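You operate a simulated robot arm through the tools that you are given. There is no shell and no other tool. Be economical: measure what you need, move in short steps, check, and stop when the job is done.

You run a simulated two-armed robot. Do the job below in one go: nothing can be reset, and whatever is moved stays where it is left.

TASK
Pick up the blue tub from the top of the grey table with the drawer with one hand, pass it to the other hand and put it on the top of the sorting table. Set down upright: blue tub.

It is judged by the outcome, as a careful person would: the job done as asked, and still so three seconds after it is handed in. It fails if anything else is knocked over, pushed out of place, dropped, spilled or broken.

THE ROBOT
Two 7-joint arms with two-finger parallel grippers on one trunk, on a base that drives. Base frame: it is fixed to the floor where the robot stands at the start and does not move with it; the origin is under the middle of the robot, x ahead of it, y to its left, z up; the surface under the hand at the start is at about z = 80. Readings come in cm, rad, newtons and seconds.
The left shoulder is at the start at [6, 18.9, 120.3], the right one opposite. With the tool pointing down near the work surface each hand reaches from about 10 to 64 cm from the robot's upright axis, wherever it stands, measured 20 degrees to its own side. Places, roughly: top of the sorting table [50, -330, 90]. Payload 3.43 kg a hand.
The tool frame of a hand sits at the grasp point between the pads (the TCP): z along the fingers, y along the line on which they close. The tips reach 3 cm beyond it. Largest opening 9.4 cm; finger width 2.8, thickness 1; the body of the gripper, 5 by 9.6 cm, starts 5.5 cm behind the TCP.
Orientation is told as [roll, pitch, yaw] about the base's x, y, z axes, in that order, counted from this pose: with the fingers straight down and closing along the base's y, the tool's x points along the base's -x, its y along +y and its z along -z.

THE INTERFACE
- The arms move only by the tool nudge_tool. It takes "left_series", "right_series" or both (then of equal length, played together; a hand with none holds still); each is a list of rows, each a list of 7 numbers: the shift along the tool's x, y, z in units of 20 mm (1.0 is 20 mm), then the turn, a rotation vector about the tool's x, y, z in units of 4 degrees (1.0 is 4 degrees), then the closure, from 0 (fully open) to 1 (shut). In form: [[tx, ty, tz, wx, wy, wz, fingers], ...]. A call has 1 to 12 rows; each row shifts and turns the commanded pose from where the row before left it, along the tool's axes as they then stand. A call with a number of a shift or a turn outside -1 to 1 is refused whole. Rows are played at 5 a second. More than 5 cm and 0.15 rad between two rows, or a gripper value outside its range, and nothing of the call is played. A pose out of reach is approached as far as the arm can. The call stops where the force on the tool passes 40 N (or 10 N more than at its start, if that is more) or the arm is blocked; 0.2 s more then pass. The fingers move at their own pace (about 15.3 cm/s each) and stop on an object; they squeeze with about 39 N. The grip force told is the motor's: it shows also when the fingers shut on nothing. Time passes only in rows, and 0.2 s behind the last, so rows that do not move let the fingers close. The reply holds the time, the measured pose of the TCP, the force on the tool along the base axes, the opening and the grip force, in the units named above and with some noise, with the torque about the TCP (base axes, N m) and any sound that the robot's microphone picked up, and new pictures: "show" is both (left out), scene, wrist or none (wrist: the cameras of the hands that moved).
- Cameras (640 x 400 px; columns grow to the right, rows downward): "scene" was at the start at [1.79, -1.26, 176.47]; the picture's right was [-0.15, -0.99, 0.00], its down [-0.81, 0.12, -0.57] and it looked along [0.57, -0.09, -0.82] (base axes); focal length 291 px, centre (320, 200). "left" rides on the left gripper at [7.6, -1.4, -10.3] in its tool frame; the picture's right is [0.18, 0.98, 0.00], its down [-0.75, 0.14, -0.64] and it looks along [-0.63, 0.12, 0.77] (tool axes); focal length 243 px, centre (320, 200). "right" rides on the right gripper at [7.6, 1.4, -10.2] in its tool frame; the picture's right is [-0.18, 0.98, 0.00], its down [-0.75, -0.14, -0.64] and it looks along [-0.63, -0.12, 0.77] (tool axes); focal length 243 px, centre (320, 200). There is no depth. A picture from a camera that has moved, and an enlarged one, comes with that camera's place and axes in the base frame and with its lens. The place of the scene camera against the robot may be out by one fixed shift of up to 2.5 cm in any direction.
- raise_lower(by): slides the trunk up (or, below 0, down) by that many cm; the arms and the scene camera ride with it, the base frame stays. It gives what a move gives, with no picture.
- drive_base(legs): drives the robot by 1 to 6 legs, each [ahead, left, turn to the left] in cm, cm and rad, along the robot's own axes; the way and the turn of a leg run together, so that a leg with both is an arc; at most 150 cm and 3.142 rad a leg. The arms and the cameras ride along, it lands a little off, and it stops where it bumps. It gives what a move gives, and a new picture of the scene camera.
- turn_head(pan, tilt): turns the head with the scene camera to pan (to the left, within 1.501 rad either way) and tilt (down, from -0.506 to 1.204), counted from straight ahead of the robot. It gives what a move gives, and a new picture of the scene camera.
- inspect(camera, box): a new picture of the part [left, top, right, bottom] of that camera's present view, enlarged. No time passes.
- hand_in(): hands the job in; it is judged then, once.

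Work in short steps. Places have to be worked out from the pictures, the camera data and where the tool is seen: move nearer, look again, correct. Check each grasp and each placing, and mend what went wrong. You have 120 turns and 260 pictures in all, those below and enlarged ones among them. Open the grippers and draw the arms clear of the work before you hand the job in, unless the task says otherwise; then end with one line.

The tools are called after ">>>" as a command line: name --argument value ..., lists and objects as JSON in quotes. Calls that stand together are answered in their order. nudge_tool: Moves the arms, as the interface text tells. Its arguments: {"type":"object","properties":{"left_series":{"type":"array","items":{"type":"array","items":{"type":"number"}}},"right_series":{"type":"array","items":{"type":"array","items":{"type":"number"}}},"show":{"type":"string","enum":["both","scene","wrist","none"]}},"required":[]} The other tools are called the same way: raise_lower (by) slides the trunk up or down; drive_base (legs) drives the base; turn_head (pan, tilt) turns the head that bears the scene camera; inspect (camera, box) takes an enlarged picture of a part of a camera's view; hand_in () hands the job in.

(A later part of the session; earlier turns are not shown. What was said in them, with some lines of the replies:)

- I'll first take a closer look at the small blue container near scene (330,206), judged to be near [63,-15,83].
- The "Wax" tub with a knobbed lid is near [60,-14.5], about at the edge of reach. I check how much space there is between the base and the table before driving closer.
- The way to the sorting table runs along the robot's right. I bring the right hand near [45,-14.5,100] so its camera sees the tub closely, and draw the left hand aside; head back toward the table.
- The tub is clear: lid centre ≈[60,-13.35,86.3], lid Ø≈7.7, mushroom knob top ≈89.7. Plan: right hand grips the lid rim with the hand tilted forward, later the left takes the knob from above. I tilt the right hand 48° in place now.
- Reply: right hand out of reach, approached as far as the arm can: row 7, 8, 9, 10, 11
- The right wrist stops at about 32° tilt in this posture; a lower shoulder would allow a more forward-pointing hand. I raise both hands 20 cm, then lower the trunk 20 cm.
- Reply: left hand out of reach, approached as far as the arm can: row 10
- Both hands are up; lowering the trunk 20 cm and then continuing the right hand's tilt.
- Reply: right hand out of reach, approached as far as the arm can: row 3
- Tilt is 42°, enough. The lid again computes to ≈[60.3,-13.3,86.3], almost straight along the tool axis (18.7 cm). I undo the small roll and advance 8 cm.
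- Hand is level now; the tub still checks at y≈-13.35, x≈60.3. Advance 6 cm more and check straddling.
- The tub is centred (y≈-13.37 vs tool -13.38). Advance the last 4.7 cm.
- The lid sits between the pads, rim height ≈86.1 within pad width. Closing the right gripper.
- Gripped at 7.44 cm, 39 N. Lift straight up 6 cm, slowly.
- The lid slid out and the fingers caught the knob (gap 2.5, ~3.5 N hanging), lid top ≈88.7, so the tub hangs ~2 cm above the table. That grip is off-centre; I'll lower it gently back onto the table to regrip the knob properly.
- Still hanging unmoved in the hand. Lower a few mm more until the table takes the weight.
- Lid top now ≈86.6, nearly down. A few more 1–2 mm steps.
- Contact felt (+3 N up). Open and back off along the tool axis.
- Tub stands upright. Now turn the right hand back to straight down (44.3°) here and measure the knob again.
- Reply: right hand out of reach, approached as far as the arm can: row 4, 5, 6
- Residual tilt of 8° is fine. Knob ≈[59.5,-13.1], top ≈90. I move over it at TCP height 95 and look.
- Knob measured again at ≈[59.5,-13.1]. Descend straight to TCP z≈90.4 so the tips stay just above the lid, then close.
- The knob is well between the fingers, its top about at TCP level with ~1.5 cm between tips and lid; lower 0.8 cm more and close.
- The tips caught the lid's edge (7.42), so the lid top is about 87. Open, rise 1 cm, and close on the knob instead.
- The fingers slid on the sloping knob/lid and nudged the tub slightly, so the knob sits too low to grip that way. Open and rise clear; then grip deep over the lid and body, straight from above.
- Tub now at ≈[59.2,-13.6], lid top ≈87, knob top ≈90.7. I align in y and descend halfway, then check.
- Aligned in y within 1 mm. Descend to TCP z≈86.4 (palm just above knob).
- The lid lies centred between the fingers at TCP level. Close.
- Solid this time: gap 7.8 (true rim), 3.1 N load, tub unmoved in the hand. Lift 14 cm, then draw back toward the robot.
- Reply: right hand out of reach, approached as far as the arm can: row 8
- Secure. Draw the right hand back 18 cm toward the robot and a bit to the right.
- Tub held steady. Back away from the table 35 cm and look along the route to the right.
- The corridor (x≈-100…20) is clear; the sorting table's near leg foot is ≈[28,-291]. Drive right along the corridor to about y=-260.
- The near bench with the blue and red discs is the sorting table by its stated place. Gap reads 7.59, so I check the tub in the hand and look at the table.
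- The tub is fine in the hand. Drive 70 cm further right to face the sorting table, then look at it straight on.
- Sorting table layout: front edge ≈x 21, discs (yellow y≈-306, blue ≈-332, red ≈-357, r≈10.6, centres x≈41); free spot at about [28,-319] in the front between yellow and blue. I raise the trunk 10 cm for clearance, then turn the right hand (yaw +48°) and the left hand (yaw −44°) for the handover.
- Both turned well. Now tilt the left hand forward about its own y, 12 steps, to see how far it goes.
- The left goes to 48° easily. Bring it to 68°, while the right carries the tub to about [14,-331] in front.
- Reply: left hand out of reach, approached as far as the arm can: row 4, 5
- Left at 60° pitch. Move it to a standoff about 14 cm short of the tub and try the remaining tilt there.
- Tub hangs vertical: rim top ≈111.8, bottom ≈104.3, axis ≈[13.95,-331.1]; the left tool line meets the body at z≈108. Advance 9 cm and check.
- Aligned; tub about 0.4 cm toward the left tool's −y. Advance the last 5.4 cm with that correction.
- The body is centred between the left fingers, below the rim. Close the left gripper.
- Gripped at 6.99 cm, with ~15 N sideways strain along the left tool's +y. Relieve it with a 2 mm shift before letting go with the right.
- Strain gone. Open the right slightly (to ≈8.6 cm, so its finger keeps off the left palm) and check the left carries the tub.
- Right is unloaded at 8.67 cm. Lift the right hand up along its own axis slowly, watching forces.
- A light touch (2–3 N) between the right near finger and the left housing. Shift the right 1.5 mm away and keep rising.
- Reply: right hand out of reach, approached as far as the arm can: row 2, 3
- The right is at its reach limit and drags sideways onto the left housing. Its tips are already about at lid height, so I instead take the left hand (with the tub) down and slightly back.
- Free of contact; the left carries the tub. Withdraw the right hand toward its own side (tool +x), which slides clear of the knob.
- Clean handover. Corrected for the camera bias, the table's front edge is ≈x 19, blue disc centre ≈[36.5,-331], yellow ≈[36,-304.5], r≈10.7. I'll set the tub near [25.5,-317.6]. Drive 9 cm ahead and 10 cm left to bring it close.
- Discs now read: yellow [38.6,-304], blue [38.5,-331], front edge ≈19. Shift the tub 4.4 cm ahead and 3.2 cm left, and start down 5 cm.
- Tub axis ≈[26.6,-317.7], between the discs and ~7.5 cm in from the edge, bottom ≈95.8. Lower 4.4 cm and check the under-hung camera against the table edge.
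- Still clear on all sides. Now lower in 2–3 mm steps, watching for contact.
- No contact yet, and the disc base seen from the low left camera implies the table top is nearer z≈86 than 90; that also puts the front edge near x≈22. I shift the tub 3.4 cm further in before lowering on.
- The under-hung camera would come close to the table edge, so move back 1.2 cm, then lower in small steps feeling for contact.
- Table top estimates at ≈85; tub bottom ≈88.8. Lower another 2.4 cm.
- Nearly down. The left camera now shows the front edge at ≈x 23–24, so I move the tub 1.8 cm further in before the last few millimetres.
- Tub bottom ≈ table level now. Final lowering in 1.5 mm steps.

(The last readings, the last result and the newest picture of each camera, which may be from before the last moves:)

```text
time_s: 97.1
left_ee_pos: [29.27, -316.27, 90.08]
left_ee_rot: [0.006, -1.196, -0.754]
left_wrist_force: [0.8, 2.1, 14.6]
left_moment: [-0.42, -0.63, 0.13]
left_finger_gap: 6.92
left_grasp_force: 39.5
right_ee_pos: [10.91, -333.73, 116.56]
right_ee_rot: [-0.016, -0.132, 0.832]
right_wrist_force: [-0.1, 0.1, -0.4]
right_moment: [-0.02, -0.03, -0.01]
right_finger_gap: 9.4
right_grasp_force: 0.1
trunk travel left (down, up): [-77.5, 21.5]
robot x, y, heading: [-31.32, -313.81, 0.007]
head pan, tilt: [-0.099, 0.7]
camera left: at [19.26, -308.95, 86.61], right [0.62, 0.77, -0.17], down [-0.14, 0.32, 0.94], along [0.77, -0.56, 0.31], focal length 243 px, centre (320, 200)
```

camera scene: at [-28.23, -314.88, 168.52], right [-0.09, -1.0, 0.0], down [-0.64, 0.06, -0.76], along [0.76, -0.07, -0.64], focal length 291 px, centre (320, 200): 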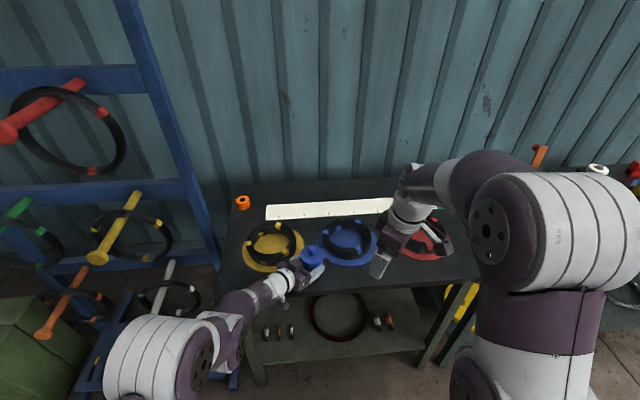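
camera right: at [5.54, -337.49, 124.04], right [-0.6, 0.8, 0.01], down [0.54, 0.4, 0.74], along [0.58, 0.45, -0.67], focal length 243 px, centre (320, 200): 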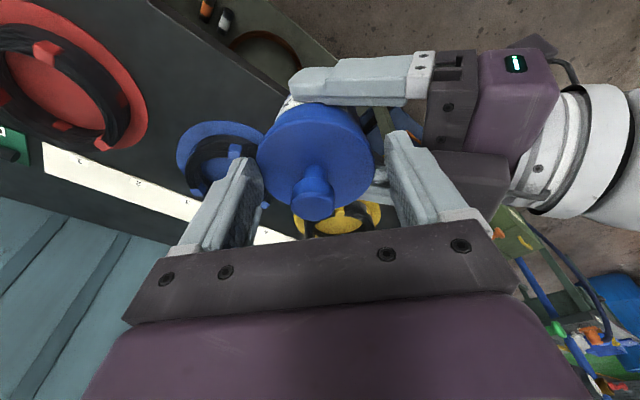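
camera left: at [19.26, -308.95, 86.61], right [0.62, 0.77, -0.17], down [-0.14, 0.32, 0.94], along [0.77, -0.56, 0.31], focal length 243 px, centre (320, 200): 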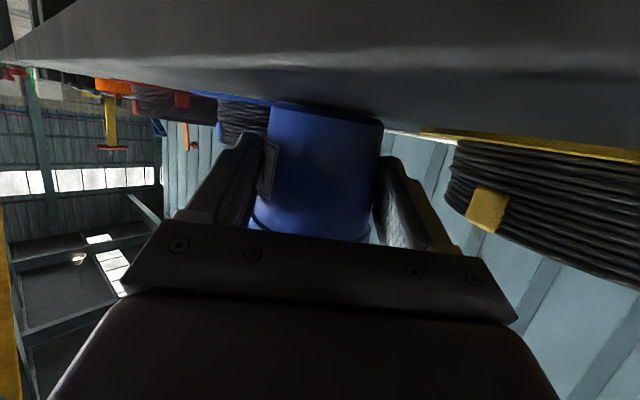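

Contact: 14.6 N, located at the tub's base (far edge). Ease up 2 mm to unload, then open gently to about 8.5 cm.

>>> nudge_tool --left_series '[[-0.07, 0, -0.028, 0, 0, 0, 1], [0, 0, 0, 0, 0, 0, 1]]' --show "none"

>>> nudge_tool --left_series '[[0, 0, 0, 0, 0, 0, 0.24], [0, 0, 0, 0, 0, 0, 0.2], [0, 0, 0, 0, 0, 0, 0.15], [0, 0, 0, 0, 0, 0, 0.1], [0, 0, 0, 0, 0, 0, 0.08], [0, 0, 0, 0, 0, 0, 0.08]]'

>>> inspect --camera "scene" --box '[250, 220, 370, 310]'

```text
time_s: 97.7
left_ee_pos: [29.26, -316.35, 90.21]
left_ee_rot: [0.004, -1.19, -0.75]
left_wrist_force: [4.8, 2.6, 14.2]
left_moment: [-0.41, -0.86, 0.28]
left_finger_gap: 6.9
left_grasp_force: 39.2
right_ee_pos: [10.94, -333.72, 116.5]
right_ee_rot: [-0.012, -0.132, 0.831]
right_wrist_force: [-0.3, -0.1, -0.1]
right_moment: [0.02, 0.0, -0.01]
right_finger_gap: 9.41
right_grasp_force: 0.1
trunk travel left (down, up): [-77.5, 21.5]
robot x, y, heading: [-31.31, -313.52, 0.005]
head pan, tilt: [-0.099, 0.7]
```

```text
time_s: 99.1
left_ee_pos: [29.16, -316.4, 89.74]
left_ee_rot: [0.001, -1.189, -0.747]
left_wrist_force: [-0.4, -0.7, 0.2]
left_moment: [0.03, -0.02, 0.02]
left_finger_gap: 8.64
left_grasp_force: 0.1
right_ee_pos: [11.02, -333.7, 116.53]
right_ee_rot: [-0.014, -0.134, 0.833]
right_wrist_force: [0.3, -0.5, 1.0]
right_moment: [0.01, 0.01, 0.0]
right_finger_gap: 9.39
right_grasp_force: 0.0
trunk travel left (down, up): [-77.5, 21.5]
robot x, y, heading: [-31.26, -313.76, 0.009]
head pan, tilt: [-0.099, 0.7]
camera scene: at [-28.27, -314.88, 168.53], right [-0.09, -1.0, 0.0], down [-0.64, 0.06, -0.76], along [0.76, -0.07, -0.64], focal length 291 px, centre (320, 200)
camera left: at [19.22, -308.96, 86.51], right [0.62, 0.77, -0.17], down [-0.13, 0.32, 0.94], along [0.78, -0.56, 0.3], focal length 243 px, centre (320, 200)
```

scene: 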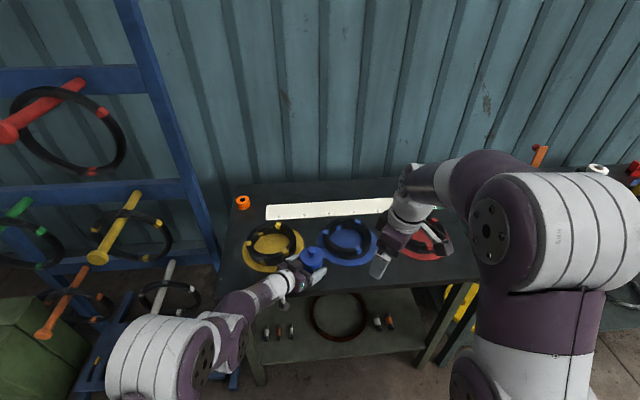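
left: 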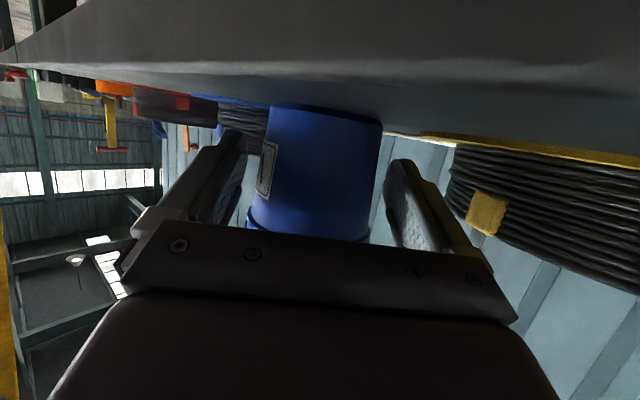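

```text
4.44 times, centred on (310, 265) of scene
camera zoom: at [-28.27, -314.88, 168.53], right [-0.09, -1.0, 0.0], down [-0.64, 0.06, -0.76], along [0.76, -0.07, -0.64], focal length 1292 px, centre (364, -89)
```

zoom: 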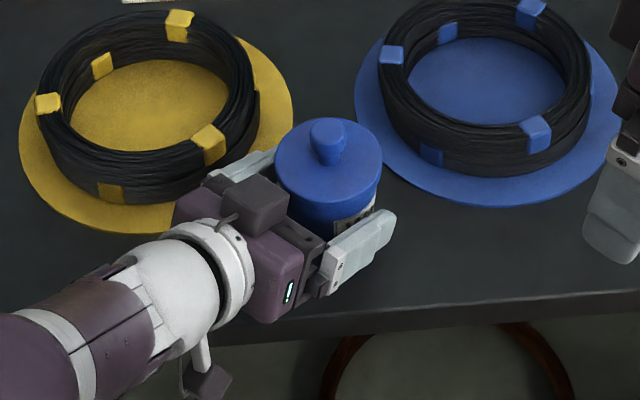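

The tub stands upright and free. Withdraw the left hand level, straight back.

>>> nudge_tool --left_series '[[0.19, 0, -0.46, 0, 0, 0, 0.08], [0.37, 0, -0.93, 0, 0, 0, 0.08], [0.37, 0, -0.93, 0, 0, 0, 0.08], [0.37, 0, -0.93, 0, 0, 0, 0.08], [0.37, 0, -0.93, 0, 0, 0, 0], [0.37, 0, -0.93, 0, 0, 0, 0], [0, 0, 0, 0, 0, 0, 0]]'

```text
time_s: 100.7
left_ee_pos: [21.12, -308.85, 90.0]
left_ee_rot: [0.002, -1.19, -0.749]
left_wrist_force: [0.7, -0.6, -0.1]
left_moment: [-0.06, 0.03, 0.02]
left_finger_gap: 9.39
left_grasp_force: 0.0
right_ee_pos: [11.14, -333.82, 116.45]
right_ee_rot: [-0.015, -0.134, 0.833]
right_wrist_force: [-0.1, -0.3, 0.6]
right_moment: [-0.01, 0.02, 0.01]
right_finger_gap: 9.4
right_grasp_force: 0.1
trunk travel left (down, up): [-77.5, 21.5]
robot x, y, heading: [-31.18, -313.9, 0.006]
head pan, tilt: [-0.099, 0.7]
camera scene: at [-28.25, -314.9, 168.52], right [-0.09, -1.0, 0.0], down [-0.64, 0.06, -0.76], along [0.76, -0.07, -0.64], focal length 291 px, centre (320, 200)
camera left: at [11.18, -301.49, 86.66], right [0.62, 0.77, -0.17], down [-0.13, 0.32, 0.94], along [0.78, -0.56, 0.3], focal length 243 px, centre (320, 200)
```

scene: 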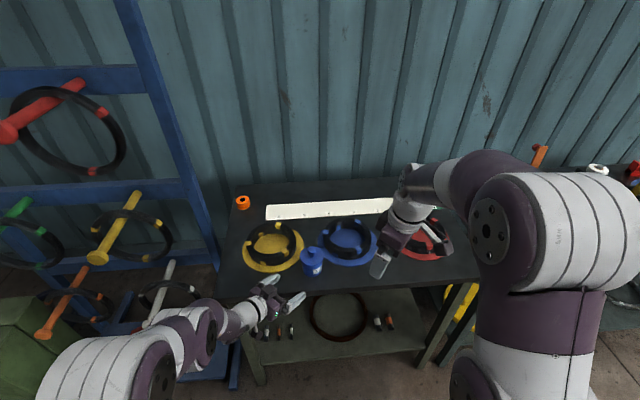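
left: 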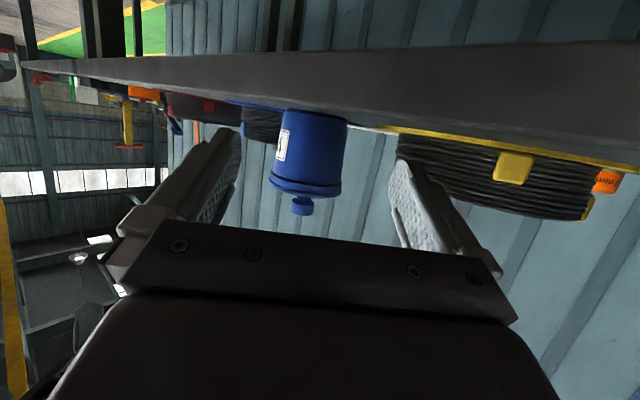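

Tub stands upright, arms clear of it. Back the base away 12 cm and take a last look.

>>> drive_base --legs '[[-12, 0, 0]]'

>>> inspect --camera "scene" --box '[200, 170, 460, 330]'

```text
time_s: 101.9
left_ee_pos: [9.37, -308.93, 89.97]
left_ee_rot: [0.001, -1.188, -0.745]
left_wrist_force: [-0.7, 0.7, 0.4]
left_moment: [-0.03, -0.05, -0.02]
left_finger_gap: 9.4
left_grasp_force: 0.1
right_ee_pos: [-0.86, -333.76, 116.37]
right_ee_rot: [-0.012, -0.13, 0.833]
right_wrist_force: [-0.3, -0.7, -0.4]
right_moment: [-0.03, 0.01, 0.02]
right_finger_gap: 9.4
right_grasp_force: 0.1
trunk travel left (down, up): [-77.5, 21.5]
robot x, y, heading: [-43.36, -314.3, 0.008]
head pan, tilt: [-0.099, 0.7]
camera scene: at [-40.12, -314.97, 168.52], right [-0.09, -1.0, 0.0], down [-0.64, 0.06, -0.76], along [0.76, -0.07, -0.64], focal length 291 px, centre (320, 200)
```

scene: 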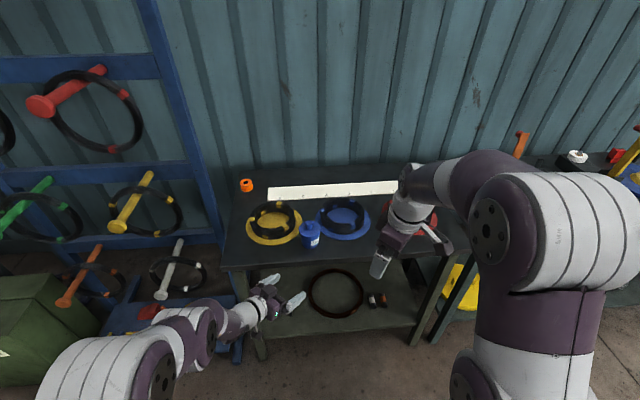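

```text
2.46 times, centred on (330, 250) of scene
camera zoom: at [-40.12, -314.97, 168.52], right [-0.09, -1.0, 0.0], down [-0.64, 0.06, -0.76], along [0.76, -0.07, -0.64], focal length 716 px, centre (295, 77)
```

zoom: 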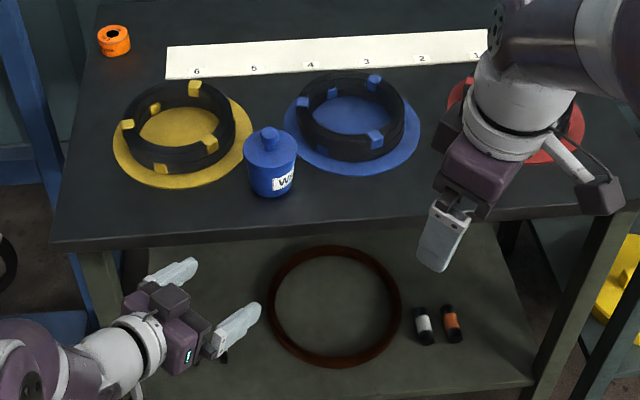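

The tub stands upright between the yellow and blue discs, well in from the edge. Nothing else has been moved, and both grippers are open and clear, so I hand in.

>>> hand_in

```text
The job is handed in.
```

The blue wax tub was picked up with the right hand, passed to the left, and set down upright on top of the sorting table; I saw nothing else moved, and both hands are open and clear.
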